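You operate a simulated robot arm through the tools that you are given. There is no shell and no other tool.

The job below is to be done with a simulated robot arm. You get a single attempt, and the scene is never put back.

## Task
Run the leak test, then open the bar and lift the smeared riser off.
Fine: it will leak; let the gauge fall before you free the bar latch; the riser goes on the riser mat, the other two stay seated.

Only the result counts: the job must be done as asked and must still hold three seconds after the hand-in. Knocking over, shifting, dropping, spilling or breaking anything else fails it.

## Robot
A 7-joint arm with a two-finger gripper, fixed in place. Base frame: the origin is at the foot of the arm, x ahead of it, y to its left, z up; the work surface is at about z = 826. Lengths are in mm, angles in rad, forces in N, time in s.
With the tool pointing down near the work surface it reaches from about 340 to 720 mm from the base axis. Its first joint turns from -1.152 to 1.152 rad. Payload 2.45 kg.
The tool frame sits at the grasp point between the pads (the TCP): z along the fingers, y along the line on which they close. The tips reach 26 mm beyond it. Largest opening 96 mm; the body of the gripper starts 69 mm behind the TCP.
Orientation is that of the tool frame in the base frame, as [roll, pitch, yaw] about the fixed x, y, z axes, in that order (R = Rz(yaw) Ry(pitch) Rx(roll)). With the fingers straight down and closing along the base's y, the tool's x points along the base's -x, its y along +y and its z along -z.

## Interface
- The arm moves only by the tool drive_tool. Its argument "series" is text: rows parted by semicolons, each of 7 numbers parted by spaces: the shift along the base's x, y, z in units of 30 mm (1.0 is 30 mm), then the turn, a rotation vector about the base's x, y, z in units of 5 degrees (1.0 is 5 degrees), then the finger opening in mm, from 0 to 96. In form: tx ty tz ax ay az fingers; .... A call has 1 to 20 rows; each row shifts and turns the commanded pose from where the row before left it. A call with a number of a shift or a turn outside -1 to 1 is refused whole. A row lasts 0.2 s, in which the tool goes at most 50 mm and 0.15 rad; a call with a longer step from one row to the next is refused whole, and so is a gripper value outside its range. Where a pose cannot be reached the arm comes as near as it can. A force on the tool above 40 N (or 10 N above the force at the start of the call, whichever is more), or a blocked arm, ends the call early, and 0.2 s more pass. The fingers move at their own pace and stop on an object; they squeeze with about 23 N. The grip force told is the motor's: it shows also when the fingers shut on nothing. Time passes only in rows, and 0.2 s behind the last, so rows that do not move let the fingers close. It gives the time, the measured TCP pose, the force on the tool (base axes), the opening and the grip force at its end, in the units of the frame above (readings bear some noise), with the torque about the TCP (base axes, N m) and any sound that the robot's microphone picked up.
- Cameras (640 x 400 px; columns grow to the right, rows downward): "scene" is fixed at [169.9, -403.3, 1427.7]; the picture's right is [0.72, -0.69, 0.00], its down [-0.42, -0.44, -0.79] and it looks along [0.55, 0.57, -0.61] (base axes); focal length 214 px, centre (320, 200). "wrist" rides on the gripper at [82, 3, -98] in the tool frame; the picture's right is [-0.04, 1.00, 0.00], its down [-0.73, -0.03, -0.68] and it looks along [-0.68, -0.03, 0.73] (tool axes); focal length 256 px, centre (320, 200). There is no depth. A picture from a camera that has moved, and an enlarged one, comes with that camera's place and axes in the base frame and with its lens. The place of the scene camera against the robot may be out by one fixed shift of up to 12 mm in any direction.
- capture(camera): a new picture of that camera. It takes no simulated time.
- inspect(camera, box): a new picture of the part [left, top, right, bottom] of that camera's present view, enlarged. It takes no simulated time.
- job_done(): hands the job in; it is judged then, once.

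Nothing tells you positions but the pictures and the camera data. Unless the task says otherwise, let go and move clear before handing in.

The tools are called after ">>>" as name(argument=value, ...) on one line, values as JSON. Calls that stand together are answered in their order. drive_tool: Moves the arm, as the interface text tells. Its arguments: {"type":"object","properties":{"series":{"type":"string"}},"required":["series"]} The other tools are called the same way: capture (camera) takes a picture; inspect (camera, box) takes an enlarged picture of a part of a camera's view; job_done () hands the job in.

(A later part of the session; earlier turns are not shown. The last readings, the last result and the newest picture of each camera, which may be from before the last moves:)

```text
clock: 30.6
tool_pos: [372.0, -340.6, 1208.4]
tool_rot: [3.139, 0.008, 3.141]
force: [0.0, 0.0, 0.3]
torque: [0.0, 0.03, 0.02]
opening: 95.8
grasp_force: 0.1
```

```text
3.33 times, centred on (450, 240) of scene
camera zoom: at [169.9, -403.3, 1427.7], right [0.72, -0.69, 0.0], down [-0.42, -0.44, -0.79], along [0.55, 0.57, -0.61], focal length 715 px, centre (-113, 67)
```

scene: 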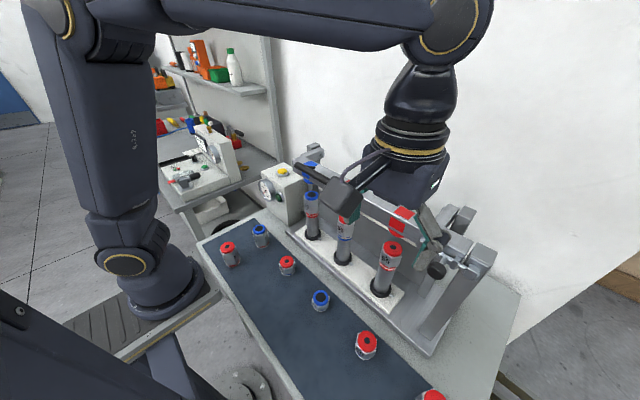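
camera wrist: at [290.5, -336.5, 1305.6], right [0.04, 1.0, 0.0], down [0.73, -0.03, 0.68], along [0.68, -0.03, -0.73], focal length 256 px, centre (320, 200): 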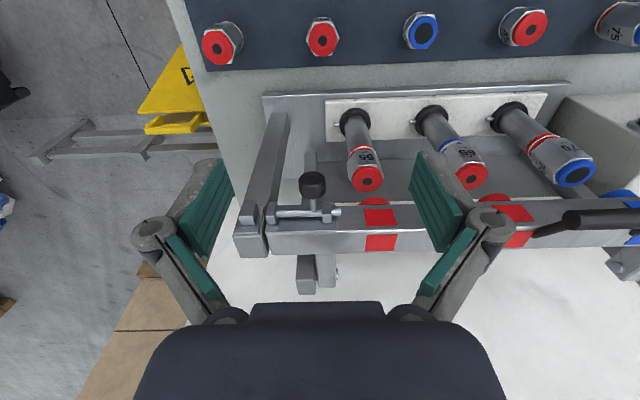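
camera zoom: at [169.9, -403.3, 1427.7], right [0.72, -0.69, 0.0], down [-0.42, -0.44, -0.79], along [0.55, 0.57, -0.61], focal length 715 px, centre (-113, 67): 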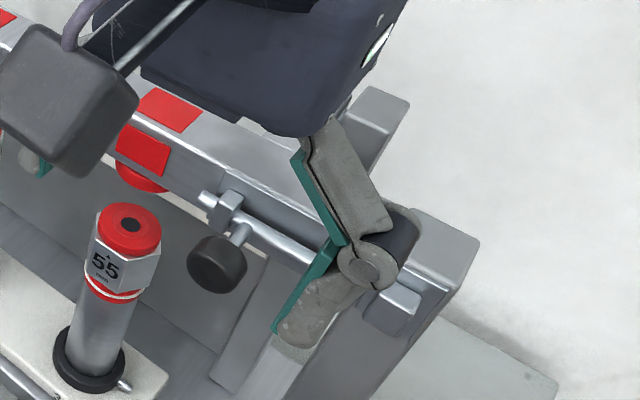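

>>> inspect(camera="wrist", box=[225, 160, 385, 260])

>>> inspect(camera="wrist", box=[280, 150, 640, 350])

```text
4.00 times, centred on (305, 210) of wrist
camera zoom: at [290.5, -336.5, 1305.6], right [0.04, 1.0, 0.0], down [0.73, -0.03, 0.68], along [0.68, -0.03, -0.73], focal length 1024 px, centre (380, 160)
```

zoom: 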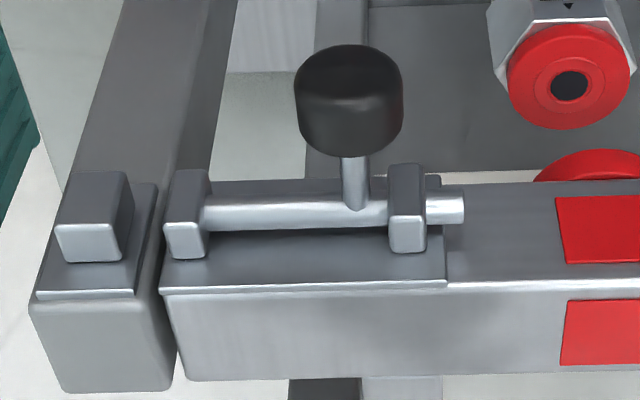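

```text
1.78 times, centred on (460, 250) of wrist
camera zoom: at [290.5, -336.5, 1305.6], right [0.04, 1.0, 0.0], down [0.73, -0.03, 0.68], along [0.68, -0.03, -0.73], focal length 455 px, centre (71, 111)
```

zoom: 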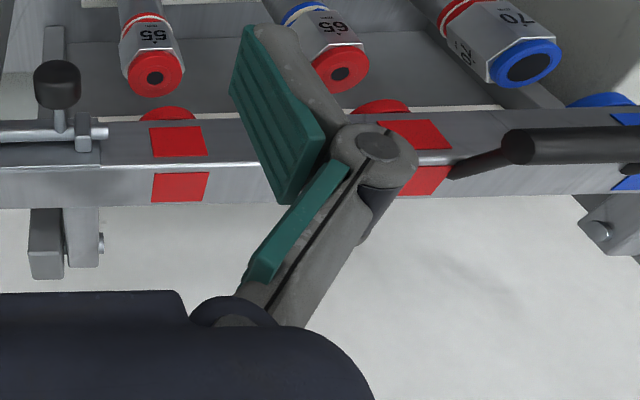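

The rod is fully out of the keeper, so the bar is free. Next I move in front of the black handle to measure it and its gap to the bar before gripping.

>>> drive_tool(series="0 1 0 0 0 0 96; 0 1 0 0 0 0 96; 0 1 0 0 0 0 96; 0 1 0 0 0 0 96; 0 1 0 0 0 0 96; 0 1 0 0 0 0 96; 0 1 0 0 0 0 96; 0 1 0 0 0 0 96; 0 1 0 0 0 0 96; 0 0 0 0 0 0 96")

>>> capture(camera="wrist")

>>> inspect(camera="wrist", box=[220, 170, 420, 300])

>>> inspect(camera="scene", box=[370, 170, 520, 300])

```text
clock: 32.8
tool_pos: [375.0, -70.2, 1205.8]
tool_rot: [3.14, 0.006, 3.14]
force: [0.6, -0.2, 0.3]
torque: [0.01, 0.0, -0.01]
opening: 96.2
grasp_force: 0.1
```

```text
taken
camera wrist: at [292.1, -66.7, 1302.8], right [0.04, 1.0, 0.0], down [0.73, -0.03, 0.68], along [0.68, -0.03, -0.73], focal length 256 px, centre (320, 200)
```

wrist: 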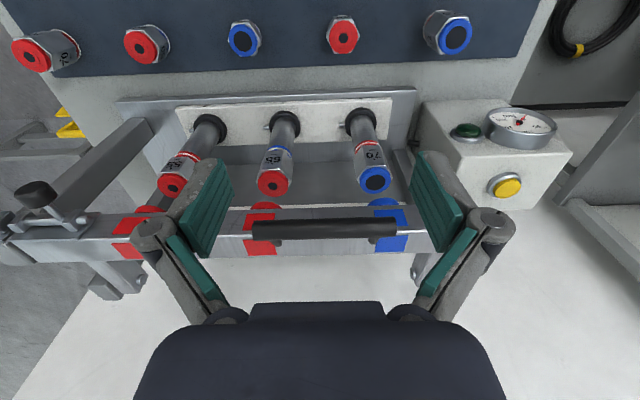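

```text
3.08 times, centred on (320, 235) of wrist
camera zoom: at [292.1, -66.7, 1302.8], right [0.04, 1.0, 0.0], down [0.73, -0.03, 0.68], along [0.68, -0.03, -0.73], focal length 788 px, centre (320, 92)
```

zoom: 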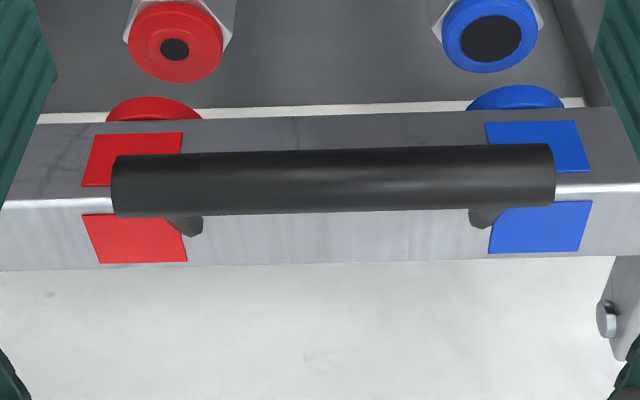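

```text
3.08 times, centred on (445, 235) of scene
camera zoom: at [169.9, -403.3, 1427.7], right [0.72, -0.69, 0.0], down [-0.42, -0.44, -0.79], along [0.55, 0.57, -0.61], focal length 660 px, centre (-65, 92)
```

zoom: 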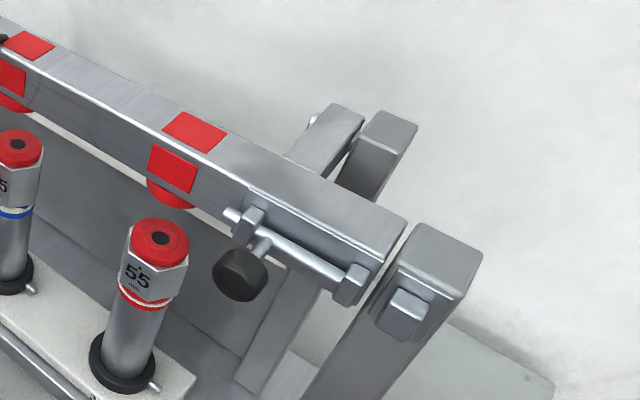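

The handle is about 18 mm thick and 127 mm long, centred at (463, -70, 1157), with roughly 35 mm of gap to the bar. The bar's hinge is near x≈647, z≈1100. I'll turn the gripper 90° and tilt it 45° forward so it can clamp the handle.

>>> drive_tool(series="0 0 0.4 0 0 1 96; 0 0 0.4 0 0 1 96; 0 0 0 0 0 1 96; 0 0 0 0 0 1 80; 0 0 0 0 0 1 60; 0 0 0 0 0 1 60; 0 0 0 0 0 1 60; 0 0 0 0 0 1 60; 0 0 0 0 0 1 60; 0 0 0 0 0 1 60; 0 0 0 0 0 1 60; 0 0 0 0 0 1 60; 0 0 0 0 0 1 60; 0 0 0 0 0 1 60; 0 0 0 0 0 1 60; 0 0 0 0 0 1 60; 0 0 0 0 0 1 60; 0 0 0 0 0 1 60")

>>> drive_tool(series="0 0 0 0 -1 0 60; 0 0 0 0 -1 0 60; 0 0 0 0 -1 0 60; 0 0 0 0 -1 0 60; 0 0 0 0 -1 0 60; 0 0 0 0 -1 0 60; 0 0 0 0 -1 0 60; 0 0 0 0 -1 0 60; 0 0 0 0 -1 0 60; 0 0 0 0 0 0 60")

>>> capture(camera="wrist")

>>> capture(camera="scene")

```text
clock: 36.6
tool_pos: [373.3, -69.6, 1233.2]
tool_rot: [3.14, 0.007, -1.57]
force: [0.2, -0.8, 0.4]
torque: [0.0, -0.03, -0.02]
opening: 60.2
grasp_force: 0.1
```

```text
clock: 38.8
tool_pos: [372.5, -70.5, 1232.1]
tool_rot: [-2.358, 0.005, -1.568]
force: [-0.8, 0.5, -0.1]
torque: [0.03, 0.03, 0.03]
opening: 59.8
grasp_force: 0.1
```

```text
taken
camera wrist: at [301.5, -151.3, 1298.0], right [-0.71, 0.04, -0.71], down [-0.46, 0.73, 0.51], along [0.54, 0.68, -0.5], focal length 256 px, centre (320, 200)
```

wrist: 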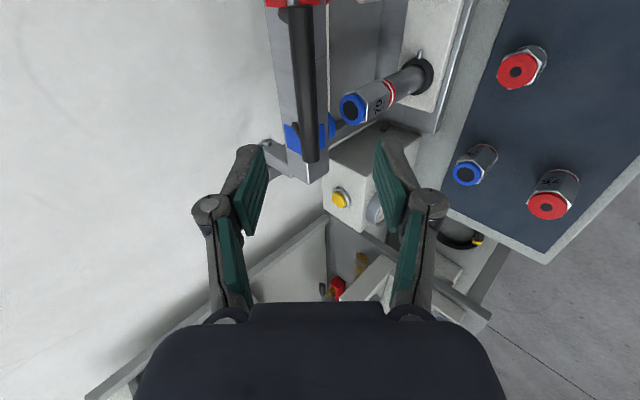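

```text
taken
```

scene: 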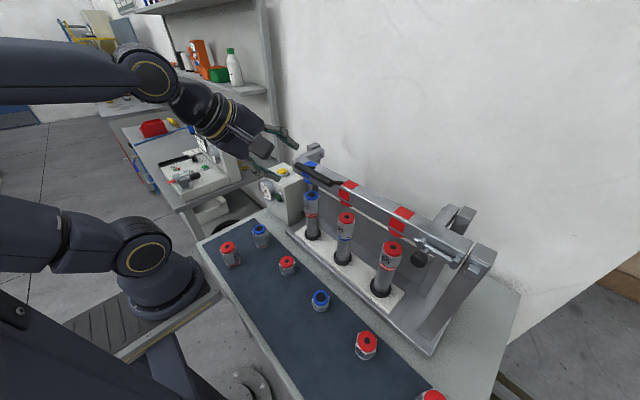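

The gripper is aligned with the handle. I shift about 11 mm across, then advance along the tool axis onto the handle.

>>> drive_tool(series="0.27 0 0.27 0 0 0 52; 0.6 0 -0.6 0 0 0 52; 0.6 0 -0.6 0 0 0 52; 0.6 0 -0.6 0 0 0 52; 0.4 0 -0.4 0 0 0 52; 0 0 0 0 0 0 52")

>>> capture(camera="wrist")

>>> inspect(camera="scene", box=[240, 110, 390, 210])

```text
clock: 40.2
tool_pos: [444.9, -69.4, 1174.8]
tool_rot: [-2.358, 0.005, -1.568]
force: [0.5, 0.2, 0.7]
torque: [0.0, -0.03, -0.02]
opening: 51.8
grasp_force: 0.0
```

```text
taken
camera wrist: at [374.9, -151.9, 1241.2], right [-0.71, 0.04, -0.7], down [-0.46, 0.73, 0.51], along [0.53, 0.68, -0.5], focal length 256 px, centre (320, 200)
```

wrist: 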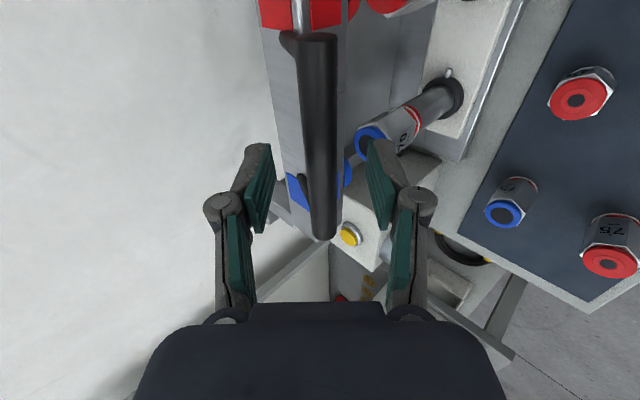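

```text
4.00 times, centred on (315, 160) of scene
camera zoom: at [169.9, -403.3, 1427.7], right [0.72, -0.69, 0.0], down [-0.42, -0.44, -0.79], along [0.55, 0.57, -0.61], focal length 858 px, centre (340, 360)
```

zoom: 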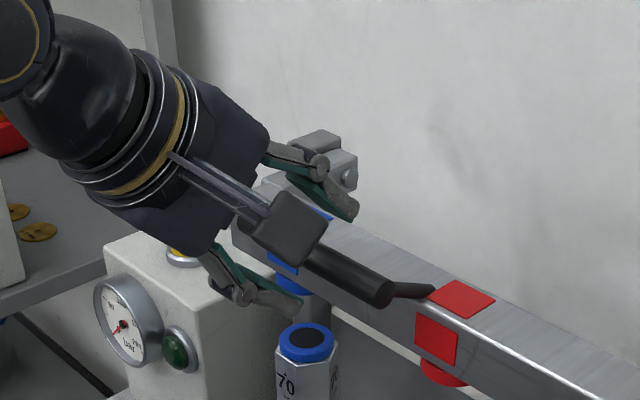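

The handle is centred between the fingers. I advance the last 14 mm in each axis and close.

>>> drive_tool(series="0.24 0 -0.24 0 0 0 52; 0.24 0 -0.24 0 0 0 52; 0 0 0 0 0 0 52; 0 0 0 0 0 0 0; 0 0 0 0 0 0 0; 0 0 0 0 0 0 0; 0 0 0 0 0 0 0")

>>> capture(camera="wrist")

```text
clock: 41.8
tool_pos: [459.8, -70.9, 1159.2]
tool_rot: [-2.362, 0.005, -1.567]
force: [-7.8, -1.7, -5.0]
torque: [0.0, 0.23, 0.16]
opening: 16.0
grasp_force: 42.1
```

```text
taken
camera wrist: at [389.5, -152.0, 1226.3], right [-0.71, 0.04, -0.7], down [-0.46, 0.73, 0.51], along [0.53, 0.68, -0.5], focal length 256 px, centre (320, 200)
```

wrist: 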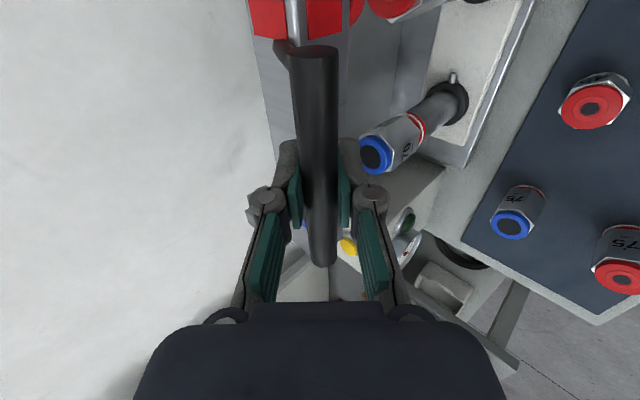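

The handle is gripped (16 mm opening, firm grip). I begin lifting along the hinge arc with a small first step to check it moves freely.

>>> drive_tool(series="0.093 0 0.262 0 0 0 0; 0.093 0 0.262 0 0 0 0; 0.115 0 0.253 0 0 0 0; 0.115 0 0.253 0 0 0 0; 0 0 0 0 0 0 0")

>>> capture(camera="scene")

>>> capture(camera="wrist")

```text
clock: 43.0
tool_pos: [474.8, -68.9, 1191.3]
tool_rot: [-2.358, 0.005, -1.566]
force: [-2.4, 0.8, -5.6]
torque: [-0.25, 0.03, 0.09]
opening: 15.9
grasp_force: 41.8
```

```text
taken
```

scene: 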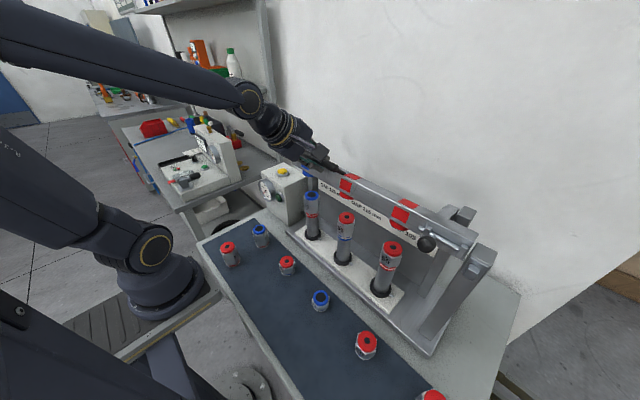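

```text
taken
camera wrist: at [402.8, -152.0, 1257.7], right [-0.71, 0.04, -0.71], down [-0.46, 0.73, 0.51], along [0.53, 0.68, -0.5], focal length 256 px, centre (320, 200)
```

wrist: 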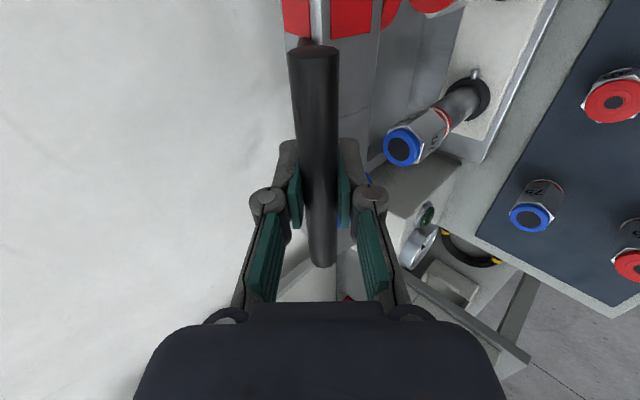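

The bar is lifting freely with low force. I continue along the arc.

>>> drive_tool(series="0.137 0 0.242 0 0 0 0; 0.137 0 0.242 0 0 0 0; 0.158 0 0.23 0 0 0 0; 0.158 0 0.23 0 0 0 0; 0.177 0 0.215 0 0 0 0; 0.177 0 0.215 0 0 0 0; 0.195 0 0.198 0 0 0 0; 0.195 0 0.198 0 0 0 0; 0 0 0 0 0 0 0")

>>> capture(camera="scene")

>>> capture(camera="wrist")

```text
clock: 45.0
tool_pos: [514.1, -70.3, 1242.6]
tool_rot: [-2.365, 0.004, -1.566]
force: [14.2, 3.2, -27.6]
torque: [-0.39, 0.06, -0.18]
opening: 16.0
grasp_force: 42.7
```

```text
taken
```

scene: 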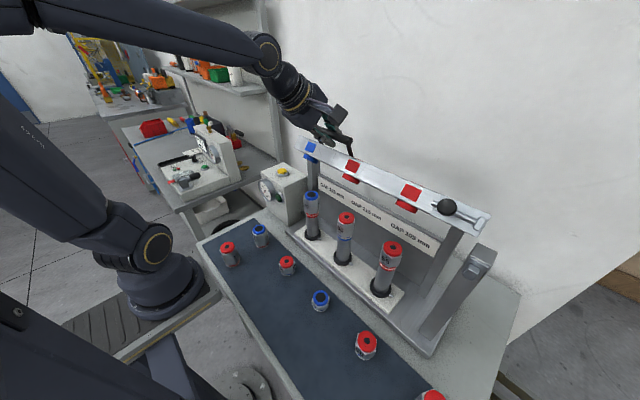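

```text
taken
camera wrist: at [443.0, -152.0, 1308.7], right [-0.71, 0.04, -0.7], down [-0.46, 0.73, 0.51], along [0.53, 0.68, -0.5], focal length 256 px, centre (320, 200)
```

wrist: 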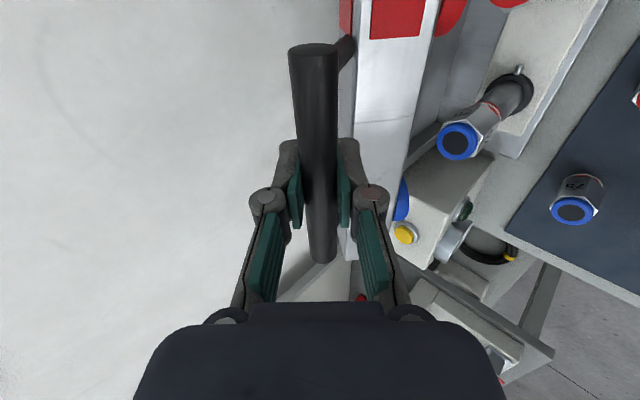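

Forces grew toward the hinge, so the true arc is a bit tighter than my estimate. I nudge inward and re-read the force.

>>> drive_tool(series="0.12 0 -0.12 0 0 0 0; 0 0 0 0 0 0 0")

>>> inspect(camera="scene", box=[270, 90, 510, 240])

```text
clock: 45.6
tool_pos: [517.0, -69.7, 1243.1]
tool_rot: [-2.351, 0.004, -1.565]
force: [-18.1, 4.3, 17.0]
torque: [-0.67, 0.07, 0.75]
opening: 16.4
grasp_force: 42.3
```

```text
2.67 times, centred on (390, 165) of scene
camera zoom: at [168.9, -403.1, 1427.9], right [0.72, -0.69, 0.0], down [-0.42, -0.44, -0.79], along [0.55, 0.57, -0.61], focal length 572 px, centre (133, 293)
```

zoom: 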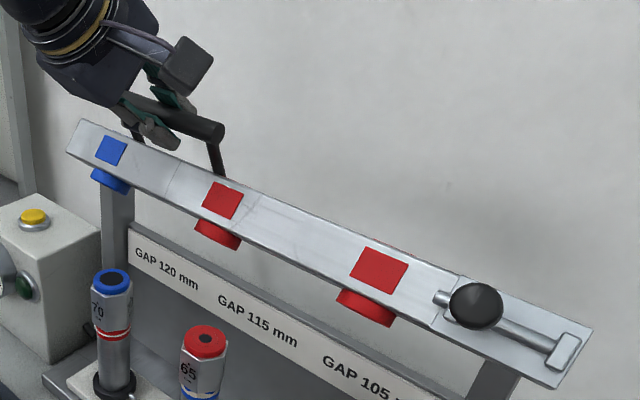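

>>> drive_tool(series="-0.05 0 0.05 0 0 0 0; 0.22 0 0.197 0 0 0 0; 0.227 0 0.187 0 0 0 0; 0 0 0 0 0 0 0")

```text
clock: 46.6
tool_pos: [528.1, -71.2, 1251.2]
tool_rot: [-2.365, 0.003, -1.567]
force: [6.3, -7.1, -21.6]
torque: [-1.01, 0.06, 0.51]
opening: 16.3
grasp_force: 42.0
```

>>> drive_tool(series="0.05 0 -0.05 0 0 0 0; 0 0 0 0 0 0 0")

>>> drive_tool(series="0.22 0 0.15 0 0 0 0; 0.22 0 0.14 0 0 0 0; 0 0 0 0 0 0 0")

```text
clock: 47.2
tool_pos: [530.0, -70.0, 1252.4]
tool_rot: [-2.355, 0.006, -1.567]
force: [-3.2, -6.1, -3.1]
torque: [-0.66, 0.03, 0.72]
opening: 16.3
grasp_force: 42.0
```

```text
clock: 48.0
tool_pos: [545.6, -70.8, 1260.0]
tool_rot: [-2.359, 0.006, -1.568]
force: [-0.2, -8.8, -10.0]
torque: [-0.53, 0.06, 0.82]
opening: 16.1
grasp_force: 42.1
```

The points now fit a tighter hinge circle, with centre around (621, 1110) and radius 168 for the TCP. I continue with that.

>>> drive_tool(series="0.267 0 0.1 0 0 0 0; 0.27 0 0.11 0 0 0 0; 0.277 0 0.1 0 0 0 0; 0.283 0 0.08 0 0 0 0; 0 0 0 0 0 0 0")

>>> capture(camera="scene")

>>> capture(camera="wrist")

```text
clock: 49.2
tool_pos: [576.2, -71.0, 1270.7]
tool_rot: [-2.365, 0.006, -1.564]
force: [0.9, -9.0, -25.4]
torque: [-0.49, 0.23, 0.26]
opening: 16.3
grasp_force: 41.5
```

```text
taken
```

scene: 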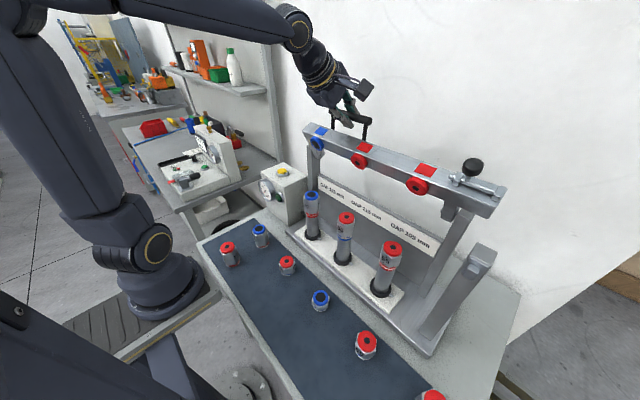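

```text
taken
camera wrist: at [505.3, -151.7, 1337.4], right [-0.71, 0.04, -0.7], down [-0.46, 0.73, 0.51], along [0.53, 0.68, -0.5], focal length 256 px, centre (320, 200)
```

wrist: 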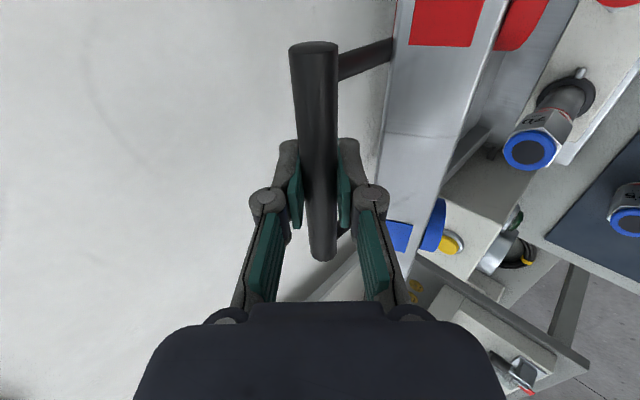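

>>> drive_tool(series="0.02 0 -0.08 0 0 0 0; 0.28 0 0.04 0 0 0 0; 0.28 0 0.03 0 0 0 0; 0 0 0 0 0 0 0")

>>> drive_tool(series="0.28 0 0.01 0 0 0 0; 0.28 0 0.0 0 0 0 0; 0 0 0 0 0 0 0")

```text
clock: 50.2
tool_pos: [594.3, -70.3, 1272.8]
tool_rot: [-2.356, 0.006, -1.566]
force: [-1.6, -5.3, -4.1]
torque: [-0.52, 0.08, 0.81]
opening: 16.2
grasp_force: 41.5
```

```text
clock: 51.0
tool_pos: [610.5, -69.8, 1273.1]
tool_rot: [-2.359, 0.006, -1.565]
force: [-1.6, -4.8, -0.9]
torque: [-0.47, 0.03, 0.96]
opening: 16.2
grasp_force: 42.2
```

>>> drive_tool(series="0.28 0 -0.015 0 0 0 0; 0.28 0 -0.03 0 0 0 0; 0.28 0 -0.045 0 0 0 0; 0 0 0 0 0 0 0")

>>> capture(camera="scene")

```text
clock: 52.0
tool_pos: [636.3, -69.4, 1268.4]
tool_rot: [-2.361, 0.007, -1.568]
force: [-3.0, -4.5, -11.7]
torque: [-0.39, -0.09, -0.31]
opening: 16.1
grasp_force: 42.3
```

```text
taken
```

scene: 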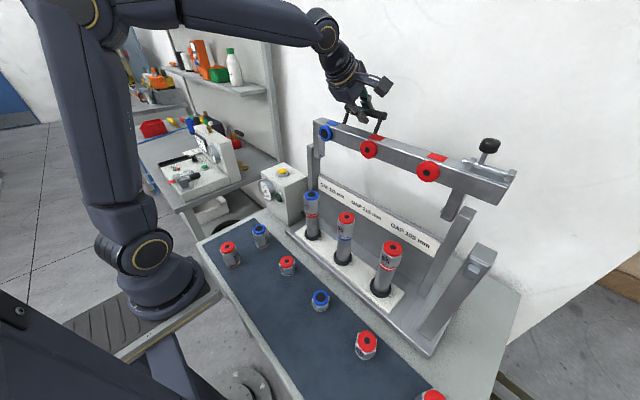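

>>> drive_tool(series="0.28 0 -0.07 0 0 0 0; 0.28 0 -0.07 0 0 0 0; 0.275 0 -0.085 0 0 0 0; 0 0 0 0 0 0 0")

>>> drive_tool(series="0.27 0 -0.1 0 0 0 0; 0.27 0 -0.11 0 0 0 0; 0 0 0 0 0 0 0")

>>> capture(camera="scene")

```text
clock: 53.0
tool_pos: [660.6, -68.9, 1261.2]
tool_rot: [-2.363, 0.005, -1.566]
force: [-8.4, -3.1, -18.3]
torque: [-0.35, 0.21, 0.28]
opening: 16.2
grasp_force: 42.0
```

```text
clock: 53.5
tool_pos: [666.3, -68.6, 1258.8]
tool_rot: [-2.37, 0.008, -1.563]
force: [-17.9, 1.4, 5.7]
torque: [0.03, 0.19, 0.33]
opening: 16.3
grasp_force: 42.2
stopped in row 2: the force on the tool passed its limit at 48 N (the readings are from after the stop); the commanded pose is now the measured one
```

```text
taken
```

scene: 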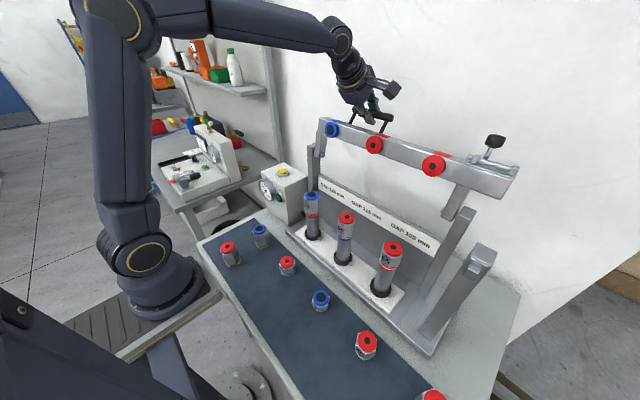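

The bar has come up against its stop just past upright. I relax the push slightly, open the fingers in place and watch whether the bar stays.

>>> drive_tool(series="-0.03 0 0 0 0 0 0; 0 0 0 0 0 0 0; 0 0 0 0 0 0 10; 0 0 0 0 0 0 18; 0 0 0 0 0 0 22; 0 0 0 0 0 0 26; 0 0 0 0 0 0 26; 0 0 0 0 0 0 26")

>>> capture(camera="wrist")

>>> inspect(camera="scene", box=[290, 70, 530, 250])

```text
clock: 55.3
tool_pos: [667.0, -68.8, 1257.8]
tool_rot: [-2.368, 0.006, -1.563]
force: [-0.2, -0.1, 0.9]
torque: [0.0, -0.02, 0.03]
opening: 26.1
grasp_force: 0.0
```

```text
taken
camera wrist: at [597.3, -151.6, 1324.6], right [-0.72, 0.04, -0.7], down [-0.46, 0.73, 0.51], along [0.53, 0.69, -0.5], focal length 256 px, centre (320, 200)
```

wrist: 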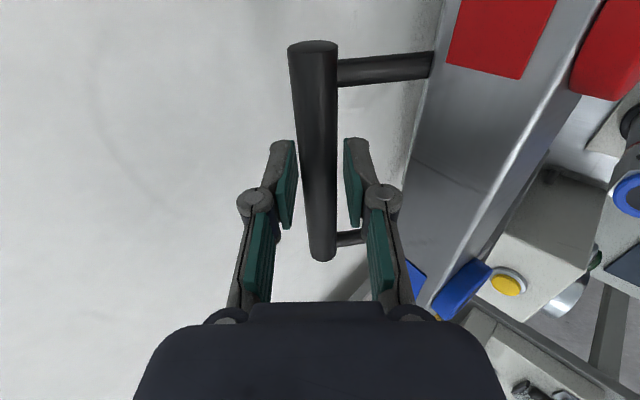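

```text
2.22 times, centred on (410, 160) of scene
camera zoom: at [169.9, -403.3, 1427.7], right [0.72, -0.69, 0.0], down [-0.42, -0.44, -0.79], along [0.55, 0.57, -0.61], focal length 477 px, centre (120, 289)
```

zoom: 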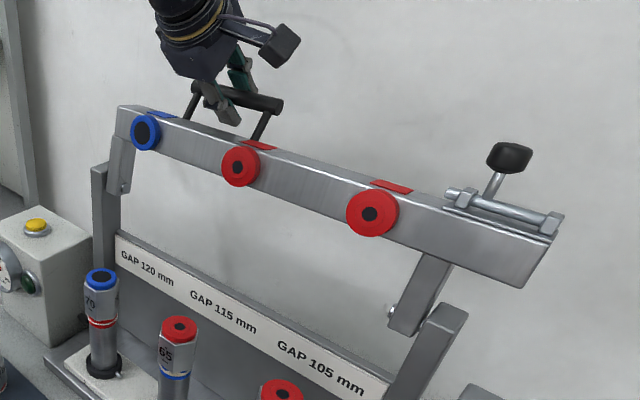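

The bar rests free between the open fingers with no contact force. I withdraw along the tool axis and check it stays.

>>> drive_tool(series="0 0 0 0 0 0 40; 0 0 0 0 0 0 44; -0.3 0 0.3 0 0 0 44; -0.5 0 0.5 0 0 0 44; -0.6 0 0.6 0 0 0 44; -0.6 0 0.6 0 0 0 44; -1 0 0 0 0 0 44; -1 0 0 0 0 0 44; -1 0 0 0 0 0 44; -1 0 0 0 0 0 44; 0 0 0 0 0 0 44")

>>> capture(camera="scene")

```text
clock: 57.7
tool_pos: [485.5, -69.4, 1316.9]
tool_rot: [-2.368, 0.007, -1.564]
force: [-0.1, 0.1, -0.4]
torque: [-0.04, 0.02, -0.01]
opening: 44.0
grasp_force: 0.0
```

```text
taken
```

scene: 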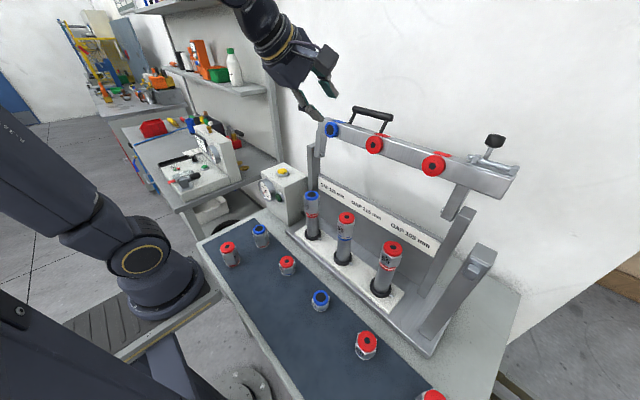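

The bar stays open on its own. Now I bring the tool back to vertical, keeping the fingers closing along x, and move over near the 65 riser at about (515, -141), with its top at z≈1036.

>>> drive_tool(series="-0.3 0 0 0 1 0 60; -0.3 0 0 0 1 0 80; -0.3 0 0 0 1 0 96; -0.3 0 0 0 1 0 96; -0.3 0 0 0 1 0 96; 0 -0.5 0 0 1 0 96; 0 -0.5 0 0 1 0 96; 0 -0.5 0 0 1 0 96; 0 -0.5 0 0 1 0 96; 0 -0.4 -1 0 0 0 96; 0 0 -1 0 0 0 96; 0 0 -1 0 0 0 96; 0 0 0 0 0 0 96")

>>> capture(camera="wrist")

>>> capture(camera="scene")

```text
clock: 60.5
tool_pos: [442.8, -141.1, 1229.3]
tool_rot: [3.13, 0.011, -1.572]
force: [0.4, 0.2, -0.3]
torque: [0.02, 0.0, -0.03]
opening: 96.1
grasp_force: 0.0
```

```text
taken
camera wrist: at [440.5, -223.5, 1325.1], right [-1.0, 0.04, 0.01], down [0.04, 0.73, 0.69], along [0.02, 0.69, -0.73], focal length 256 px, centre (320, 200)
```

wrist: 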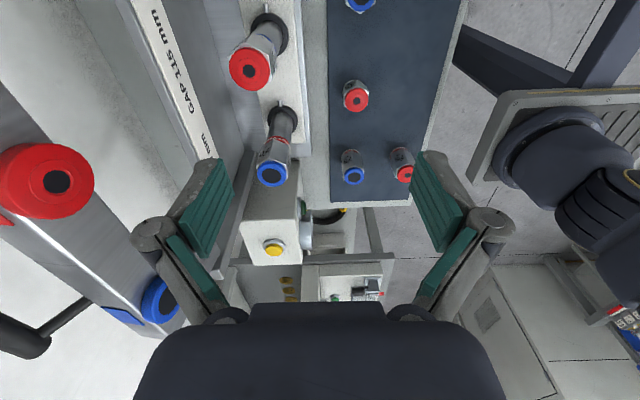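

```text
taken
```

scene: 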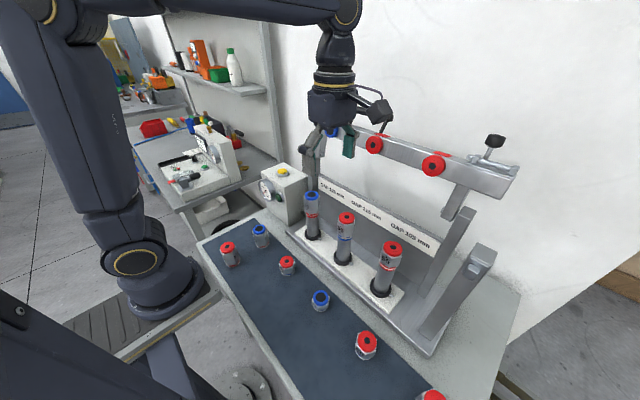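

>>> inspect(camera="wrist", box=[210, 0, 340, 120])

>>> inspect(camera="wrist", box=[300, 0, 460, 210])

>>> inspect(camera="scene", box=[190, 210, 480, 400])

```text
3.33 times, centred on (275, 60) of wrist
camera zoom: at [440.5, -223.5, 1325.1], right [-1.0, 0.04, 0.01], down [0.04, 0.73, 0.69], along [0.02, 0.69, -0.73], focal length 853 px, centre (470, 667)
```

zoom: 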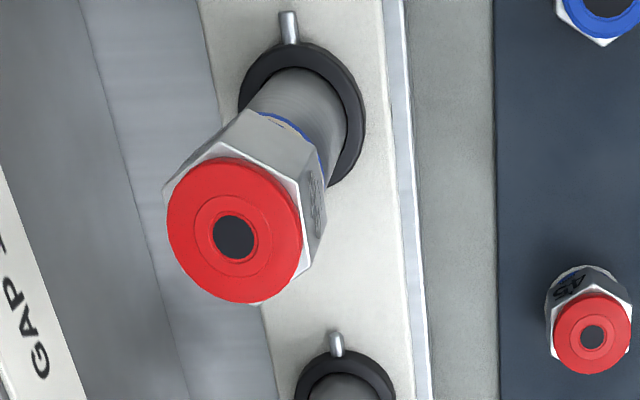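

```text
1.90 times, centred on (380, 105) of wrist
camera zoom: at [440.5, -223.5, 1325.1], right [-1.0, 0.04, 0.01], down [0.04, 0.73, 0.69], along [0.02, 0.69, -0.73], focal length 488 px, centre (206, 381)
```

zoom: 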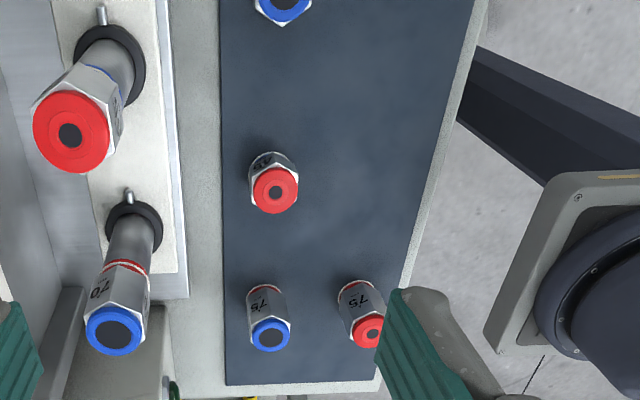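

```text
2.11 times, centred on (335, 305) of scene
camera zoom: at [169.9, -403.3, 1427.7], right [0.72, -0.69, 0.0], down [-0.42, -0.44, -0.79], along [0.55, 0.57, -0.61], focal length 452 px, centre (288, -21)
```

zoom: 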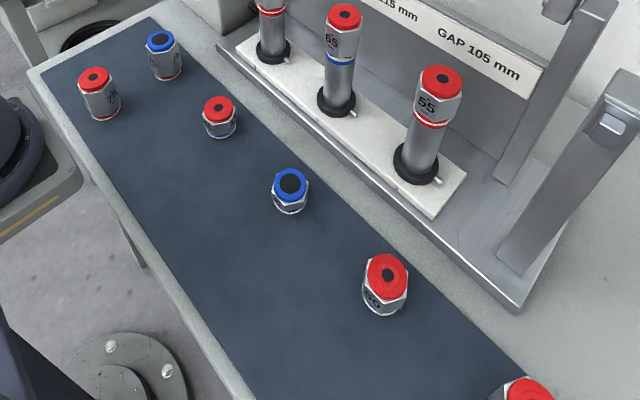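

The 65 riser's centre checks out at (515, -141), and its label face and opposite flat face ±x, which suits the current finger direction. I descend in front, then move over it below the raised bar.

>>> drive_tool(series="0 0 -0.9 0 0 0 84; 0 0 -0.9 0 0 0 84; 0 0 -0.9 0 0 0 84; 0.6 0 -0.5 0 0 0 84; 0.6 0 0 0 0 0 84; 0.6 0 0 0 0 0 84; 0.6 0 0 0 0 0 84; 0 0 0 0 0 0 84; 0 0 0 0 0 0 84")

>>> capture(camera="wrist")

>>> inspect(camera="scene", box=[270, 100, 470, 280])

```text
clock: 62.5
tool_pos: [513.0, -142.1, 1132.2]
tool_rot: [3.128, 0.012, -1.572]
force: [-0.2, -0.3, -0.1]
torque: [0.02, -0.02, 0.03]
opening: 84.1
grasp_force: 0.1
```

```text
taken
camera wrist: at [511.3, -224.9, 1228.6], right [-1.0, 0.04, 0.01], down [0.04, 0.73, 0.69], along [0.02, 0.69, -0.73], focal length 256 px, centre (320, 200)
```

wrist: 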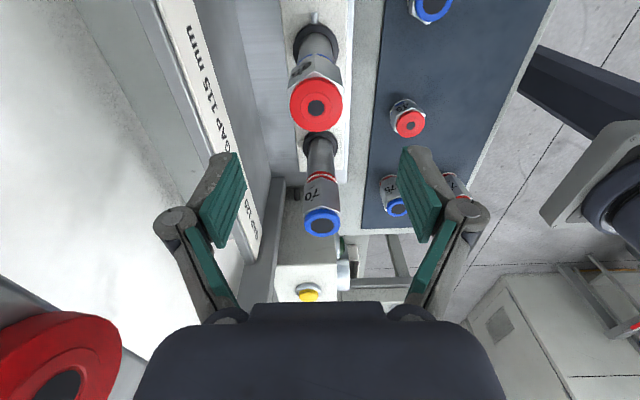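

```text
2.22 times, centred on (370, 190) of scene
camera zoom: at [169.9, -403.3, 1427.7], right [0.72, -0.69, 0.0], down [-0.42, -0.44, -0.79], along [0.55, 0.57, -0.61], focal length 477 px, centre (209, 222)
```

zoom: 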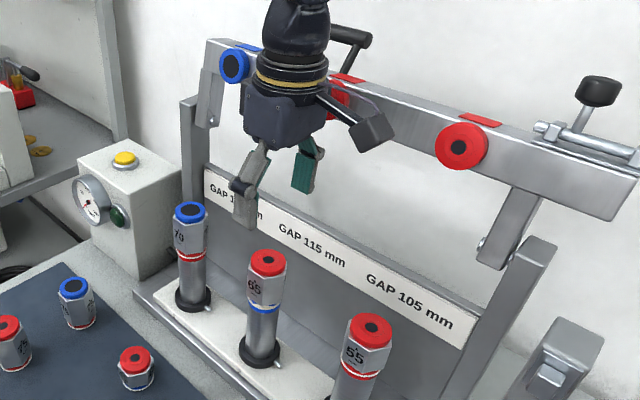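

The gripper is right above the 65 riser, about 2 mm off in x. I descend to grip height on the hex.

>>> drive_tool(series="0.07 0 -0.6 0 0 0 84; 0 0 -0.6 0 0 0 84; 0 0 -0.6 0 0 0 84; 0 0 -0.6 0 0 0 84; 0 0 -0.5 0 0 0 84; 0 0 -0.5 0 0 0 84; 0 0 -0.5 0 0 0 84; 0 0 0 0 0 0 84")

>>> capture(camera="wrist")

>>> inspect(camera="scene", box=[270, 100, 470, 280])

```text
clock: 64.3
tool_pos: [516.6, -141.0, 1014.6]
tool_rot: [3.13, 0.008, -1.57]
force: [0.0, 0.1, -0.1]
torque: [0.05, -0.02, -0.01]
opening: 83.9
grasp_force: 0.1
```

```text
taken
camera wrist: at [513.8, -223.8, 1111.1], right [-1.0, 0.04, 0.01], down [0.04, 0.73, 0.69], along [0.02, 0.69, -0.73], focal length 256 px, centre (320, 200)
```

wrist: 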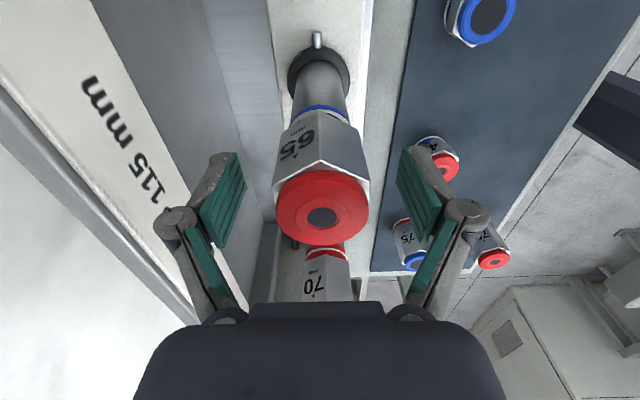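

```text
2.22 times, centred on (370, 190) of scene
camera zoom: at [169.9, -403.3, 1427.7], right [0.72, -0.69, 0.0], down [-0.42, -0.44, -0.79], along [0.55, 0.57, -0.61], focal length 477 px, centre (209, 222)
```

zoom: 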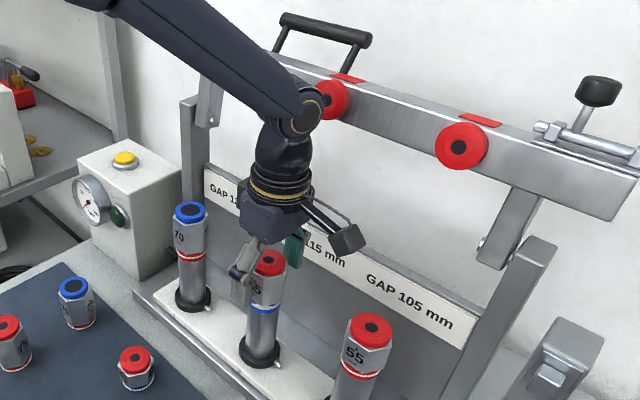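

The fingers straddle the hex with flats at ±x. I close the grip.

>>> drive_tool(series="0 0 0 0 0 0 60; 0 0 0 0 0 0 30; 0 0 0 0 0 0 20; 0 0 0 0 0 0 20; 0 0 0 0 0 0 20; 0 0 0 0 0 0 20")

>>> capture(camera="wrist")

```text
clock: 65.7
tool_pos: [515.3, -142.0, 1015.3]
tool_rot: [3.13, 0.011, -1.57]
force: [-1.2, 0.1, 1.2]
torque: [0.01, 0.1, 0.01]
opening: 43.5
grasp_force: 23.3
```

```text
taken
camera wrist: at [513.8, -223.8, 1111.2], right [-1.0, 0.04, 0.01], down [0.04, 0.73, 0.69], along [0.02, 0.69, -0.73], focal length 256 px, centre (320, 200)
```

wrist: 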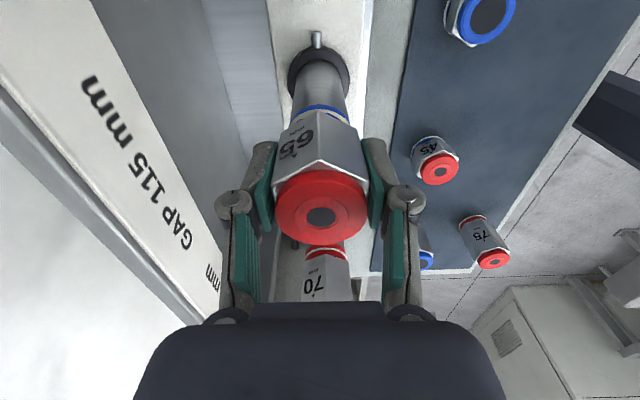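

The riser is gripped on its flats (43.5 mm). I lift it slowly straight up.

>>> drive_tool(series="0 0 0.1 0 0 0 10; 0 0 0.15 0 0 0 10; 0 0 0.2 0 0 0 10; 0 0 0.3 0 0 0 10; 0 0 0 0 0 0 10")

>>> capture(camera="wrist")

>>> inspect(camera="scene", box=[270, 100, 470, 280])

```text
clock: 66.9
tool_pos: [515.5, -141.7, 1037.9]
tool_rot: [3.13, 0.011, -1.571]
force: [0.6, 0.3, -2.3]
torque: [0.0, -0.01, -0.02]
opening: 43.8
grasp_force: 23.3
```

```text
taken
camera wrist: at [514.2, -223.8, 1134.8], right [-1.0, 0.04, 0.01], down [0.04, 0.73, 0.69], along [0.02, 0.69, -0.73], focal length 256 px, centre (320, 200)
```

wrist: 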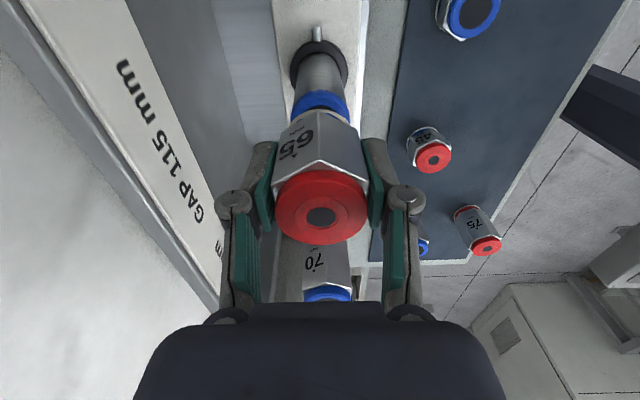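

```text
2.22 times, centred on (370, 190) of scene
camera zoom: at [169.9, -403.3, 1427.7], right [0.72, -0.69, 0.0], down [-0.42, -0.44, -0.79], along [0.55, 0.57, -0.61], focal length 477 px, centre (209, 222)
```

zoom: 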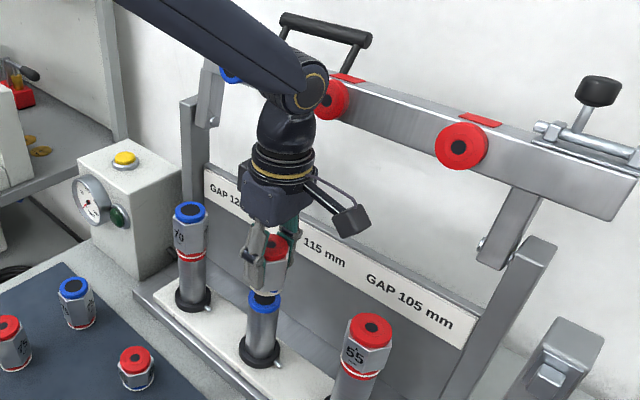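

The riser is off its seat, weighing about 2 N. I lift it clear, retreat toward -x, and check what hangs below it.

>>> drive_tool(series="0 0 0.5 0 0 0 10; 0 0 0.5 0 0 0 10; 0 0 0.5 0 0 0 10; 0 0 0.5 0 0 0 10; 0 0 0.5 0 0 0 10; 0 0 0.4 0 0 0 10; -0.4 0 0 0 0 0 10; -0.6 0 0 0 0 0 10; -0.7 0 0 0 0 0 10; -0.7 0 0 0 0 0 10; -0.7 0 0 0 0 0 10; 0 0 0 0 0 0 10")

>>> capture(camera="wrist")

>>> inspect(camera="scene", box=[250, 100, 450, 280])

```text
clock: 69.5
tool_pos: [422.8, -142.6, 1124.7]
tool_rot: [3.129, 0.01, -1.572]
force: [-0.2, 0.2, -1.7]
torque: [-0.01, -0.04, 0.02]
opening: 43.8
grasp_force: 22.9
```

```text
taken
camera wrist: at [421.4, -225.1, 1221.5], right [-1.0, 0.04, 0.01], down [0.04, 0.73, 0.69], along [0.02, 0.69, -0.73], focal length 256 px, centre (320, 200)
```

wrist: 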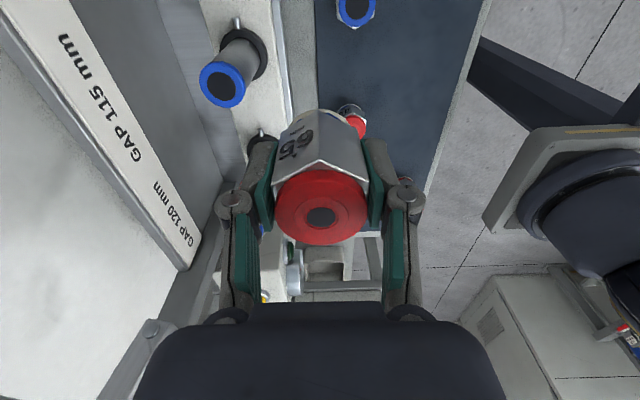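

```text
2.22 times, centred on (350, 190) of scene
camera zoom: at [169.9, -403.3, 1427.7], right [0.72, -0.69, 0.0], down [-0.42, -0.44, -0.79], along [0.55, 0.57, -0.61], focal length 477 px, centre (253, 222)
```

zoom: 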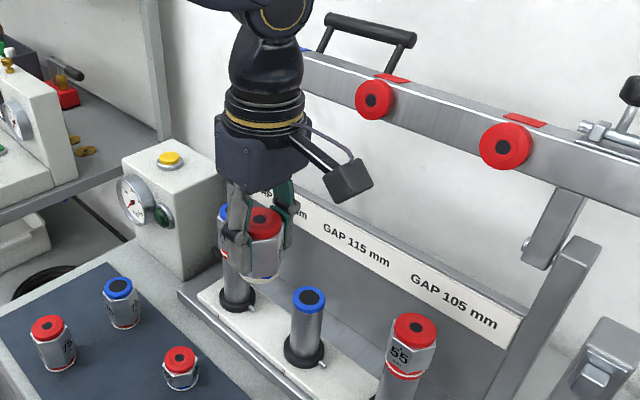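

The riser is held cleanly and the other two are undisturbed. I carry it over a free patch of the mat near (345, -260), between the spare risers.

>>> drive_tool(series="-0.65 -0.8 0 0 0 0 10; -0.65 -0.8 0 0 0 0 10; -0.65 -0.8 0 0 0 0 10; -0.65 -0.8 0 0 0 0 10; 0 -0.73 -0.5 0 0 0 10; 0 0 -0.8 0 0 0 10; 0 0 -0.8 0 0 0 10; 0 0 -0.8 0 0 0 10; 0 0 -0.8 0 0 0 10; 0 0 0 0 0 0 10")

>>> capture(camera="wrist")

>>> capture(camera="scene")

```text
clock: 71.7
tool_pos: [346.4, -257.2, 1014.8]
tool_rot: [3.13, 0.01, -1.572]
force: [-0.8, -0.7, -3.3]
torque: [0.03, 0.02, -0.01]
opening: 43.7
grasp_force: 23.1
```

```text
taken
camera wrist: at [344.5, -340.0, 1111.5], right [-1.0, 0.04, 0.01], down [0.04, 0.73, 0.69], along [0.02, 0.69, -0.73], focal length 256 px, centre (320, 200)
```

wrist: 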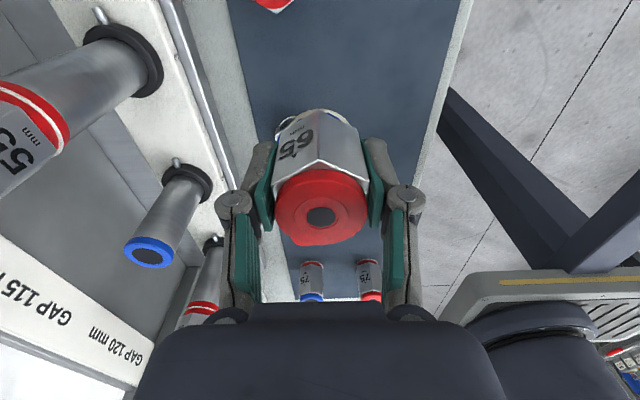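

```text
taken
```

scene: 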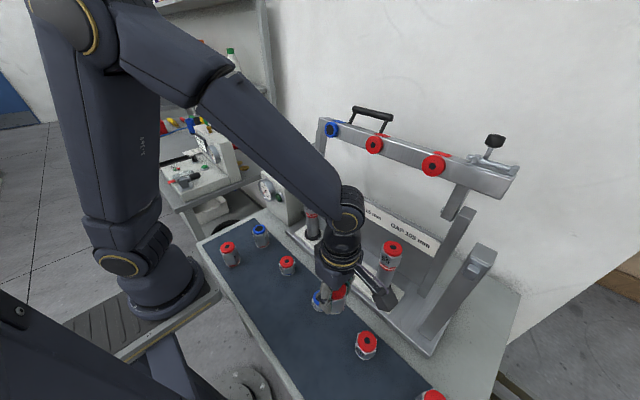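

Position is good, with about 75 mm to each neighbour. I descend, slowing down before touchdown.

>>> drive_tool(series="0 0 -0.8 0 0 0 10; 0 0 -0.8 0 0 0 10; 0 0 -0.8 0 0 0 10; 0 0 -0.8 0 0 0 10; 0 0 -0.6 0 0 0 10; 0 0 -0.4 0 0 0 10; 0 0 0 0 0 0 10")

>>> capture(camera="scene")

>>> inspect(camera="scene", box=[270, 240, 430, 370])

```text
clock: 73.3
tool_pos: [344.1, -260.2, 888.7]
tool_rot: [3.129, 0.008, -1.573]
force: [1.1, -0.2, -3.7]
torque: [-0.01, 0.01, -0.02]
opening: 43.5
grasp_force: 23.0
```

```text
taken
```

scene: 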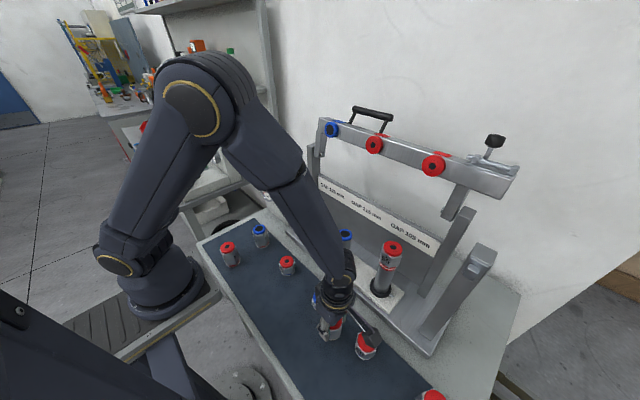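

```text
3.08 times, centred on (350, 305) of scene
camera zoom: at [169.9, -403.4, 1427.7], right [0.72, -0.69, 0.0], down [-0.42, -0.44, -0.79], along [0.55, 0.57, -0.61], focal length 660 px, centre (228, -123)
```

zoom: 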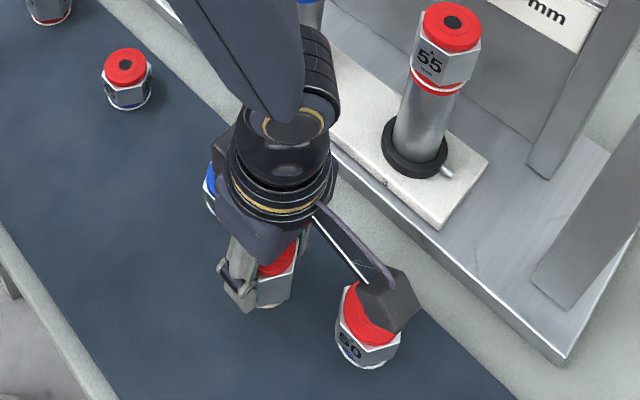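

>>> drive_tool(series="0 0 -0.1 0 0 0 10; 0 0 -0.1 0 0 0 10; 0 0 -0.07 0 0 0 10; 0 0 0 0 0 0 10")

>>> drive_tool(series="0 0 -0.06 0 0 0 10; 0 0 0 0 0 0 10")

```text
clock: 74.3
tool_pos: [344.7, -259.4, 879.6]
tool_rot: [3.129, 0.009, -1.574]
force: [0.3, 0.1, -3.4]
torque: [0.03, -0.02, 0.02]
opening: 43.8
grasp_force: 23.4
```

```text
clock: 74.9
tool_pos: [344.1, -258.6, 876.4]
tool_rot: [3.129, 0.009, -1.57]
force: [0.3, -0.1, -2.5]
torque: [-0.05, -0.02, 0.0]
opening: 43.6
grasp_force: 23.2
```

>>> drive_tool(series="0 0 -0.05 0 0 0 10; 0 0 0 0 0 0 10")

>>> drive_tool(series="0 0 -0.05 0 0 0 10; 0 0 0 0 0 0 10")

```text
clock: 75.5
tool_pos: [345.6, -259.0, 875.1]
tool_rot: [3.129, 0.011, -1.571]
force: [1.1, -0.3, -2.5]
torque: [-0.03, -0.02, 0.01]
opening: 43.6
grasp_force: 23.1
```

```text
clock: 76.1
tool_pos: [346.1, -259.5, 875.3]
tool_rot: [3.131, 0.009, -1.571]
force: [-0.9, -0.2, -3.4]
torque: [0.01, 0.03, 0.01]
opening: 43.8
grasp_force: 23.4
```

>>> drive_tool(series="0 0 -0.06 0 0 0 10; 0 0 0 0 0 0 10")

>>> drive_tool(series="0 0 -0.06 0 0 0 10; 0 0 0 0 0 0 10")

>>> inspect(camera="scene", box=[300, 280, 380, 345])

```text
clock: 76.7
tool_pos: [345.3, -258.8, 873.7]
tool_rot: [3.129, 0.011, -1.573]
force: [0.7, -0.7, -2.9]
torque: [-0.02, 0.01, 0.0]
opening: 43.8
grasp_force: 23.0
```

```text
clock: 77.3
tool_pos: [344.3, -258.9, 872.2]
tool_rot: [3.128, 0.01, -1.571]
force: [-1.3, 2.7, 8.8]
torque: [0.14, -0.05, 0.08]
opening: 43.6
grasp_force: 22.5
```

```text
6.15 times, centred on (340, 312) of scene
camera zoom: at [169.8, -403.2, 1427.8], right [0.72, -0.69, 0.0], down [-0.42, -0.44, -0.79], along [0.55, 0.57, -0.61], focal length 1320 px, centre (197, -492)
```

zoom: 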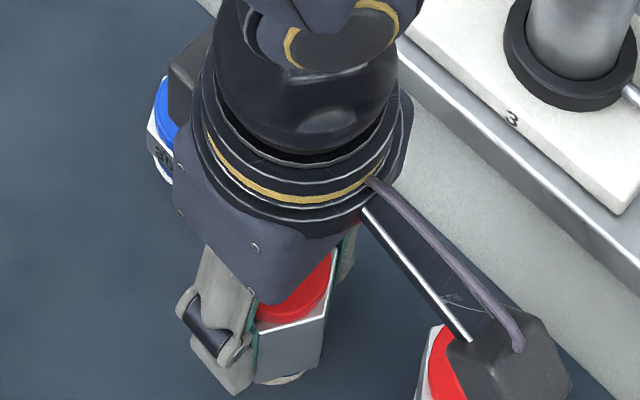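

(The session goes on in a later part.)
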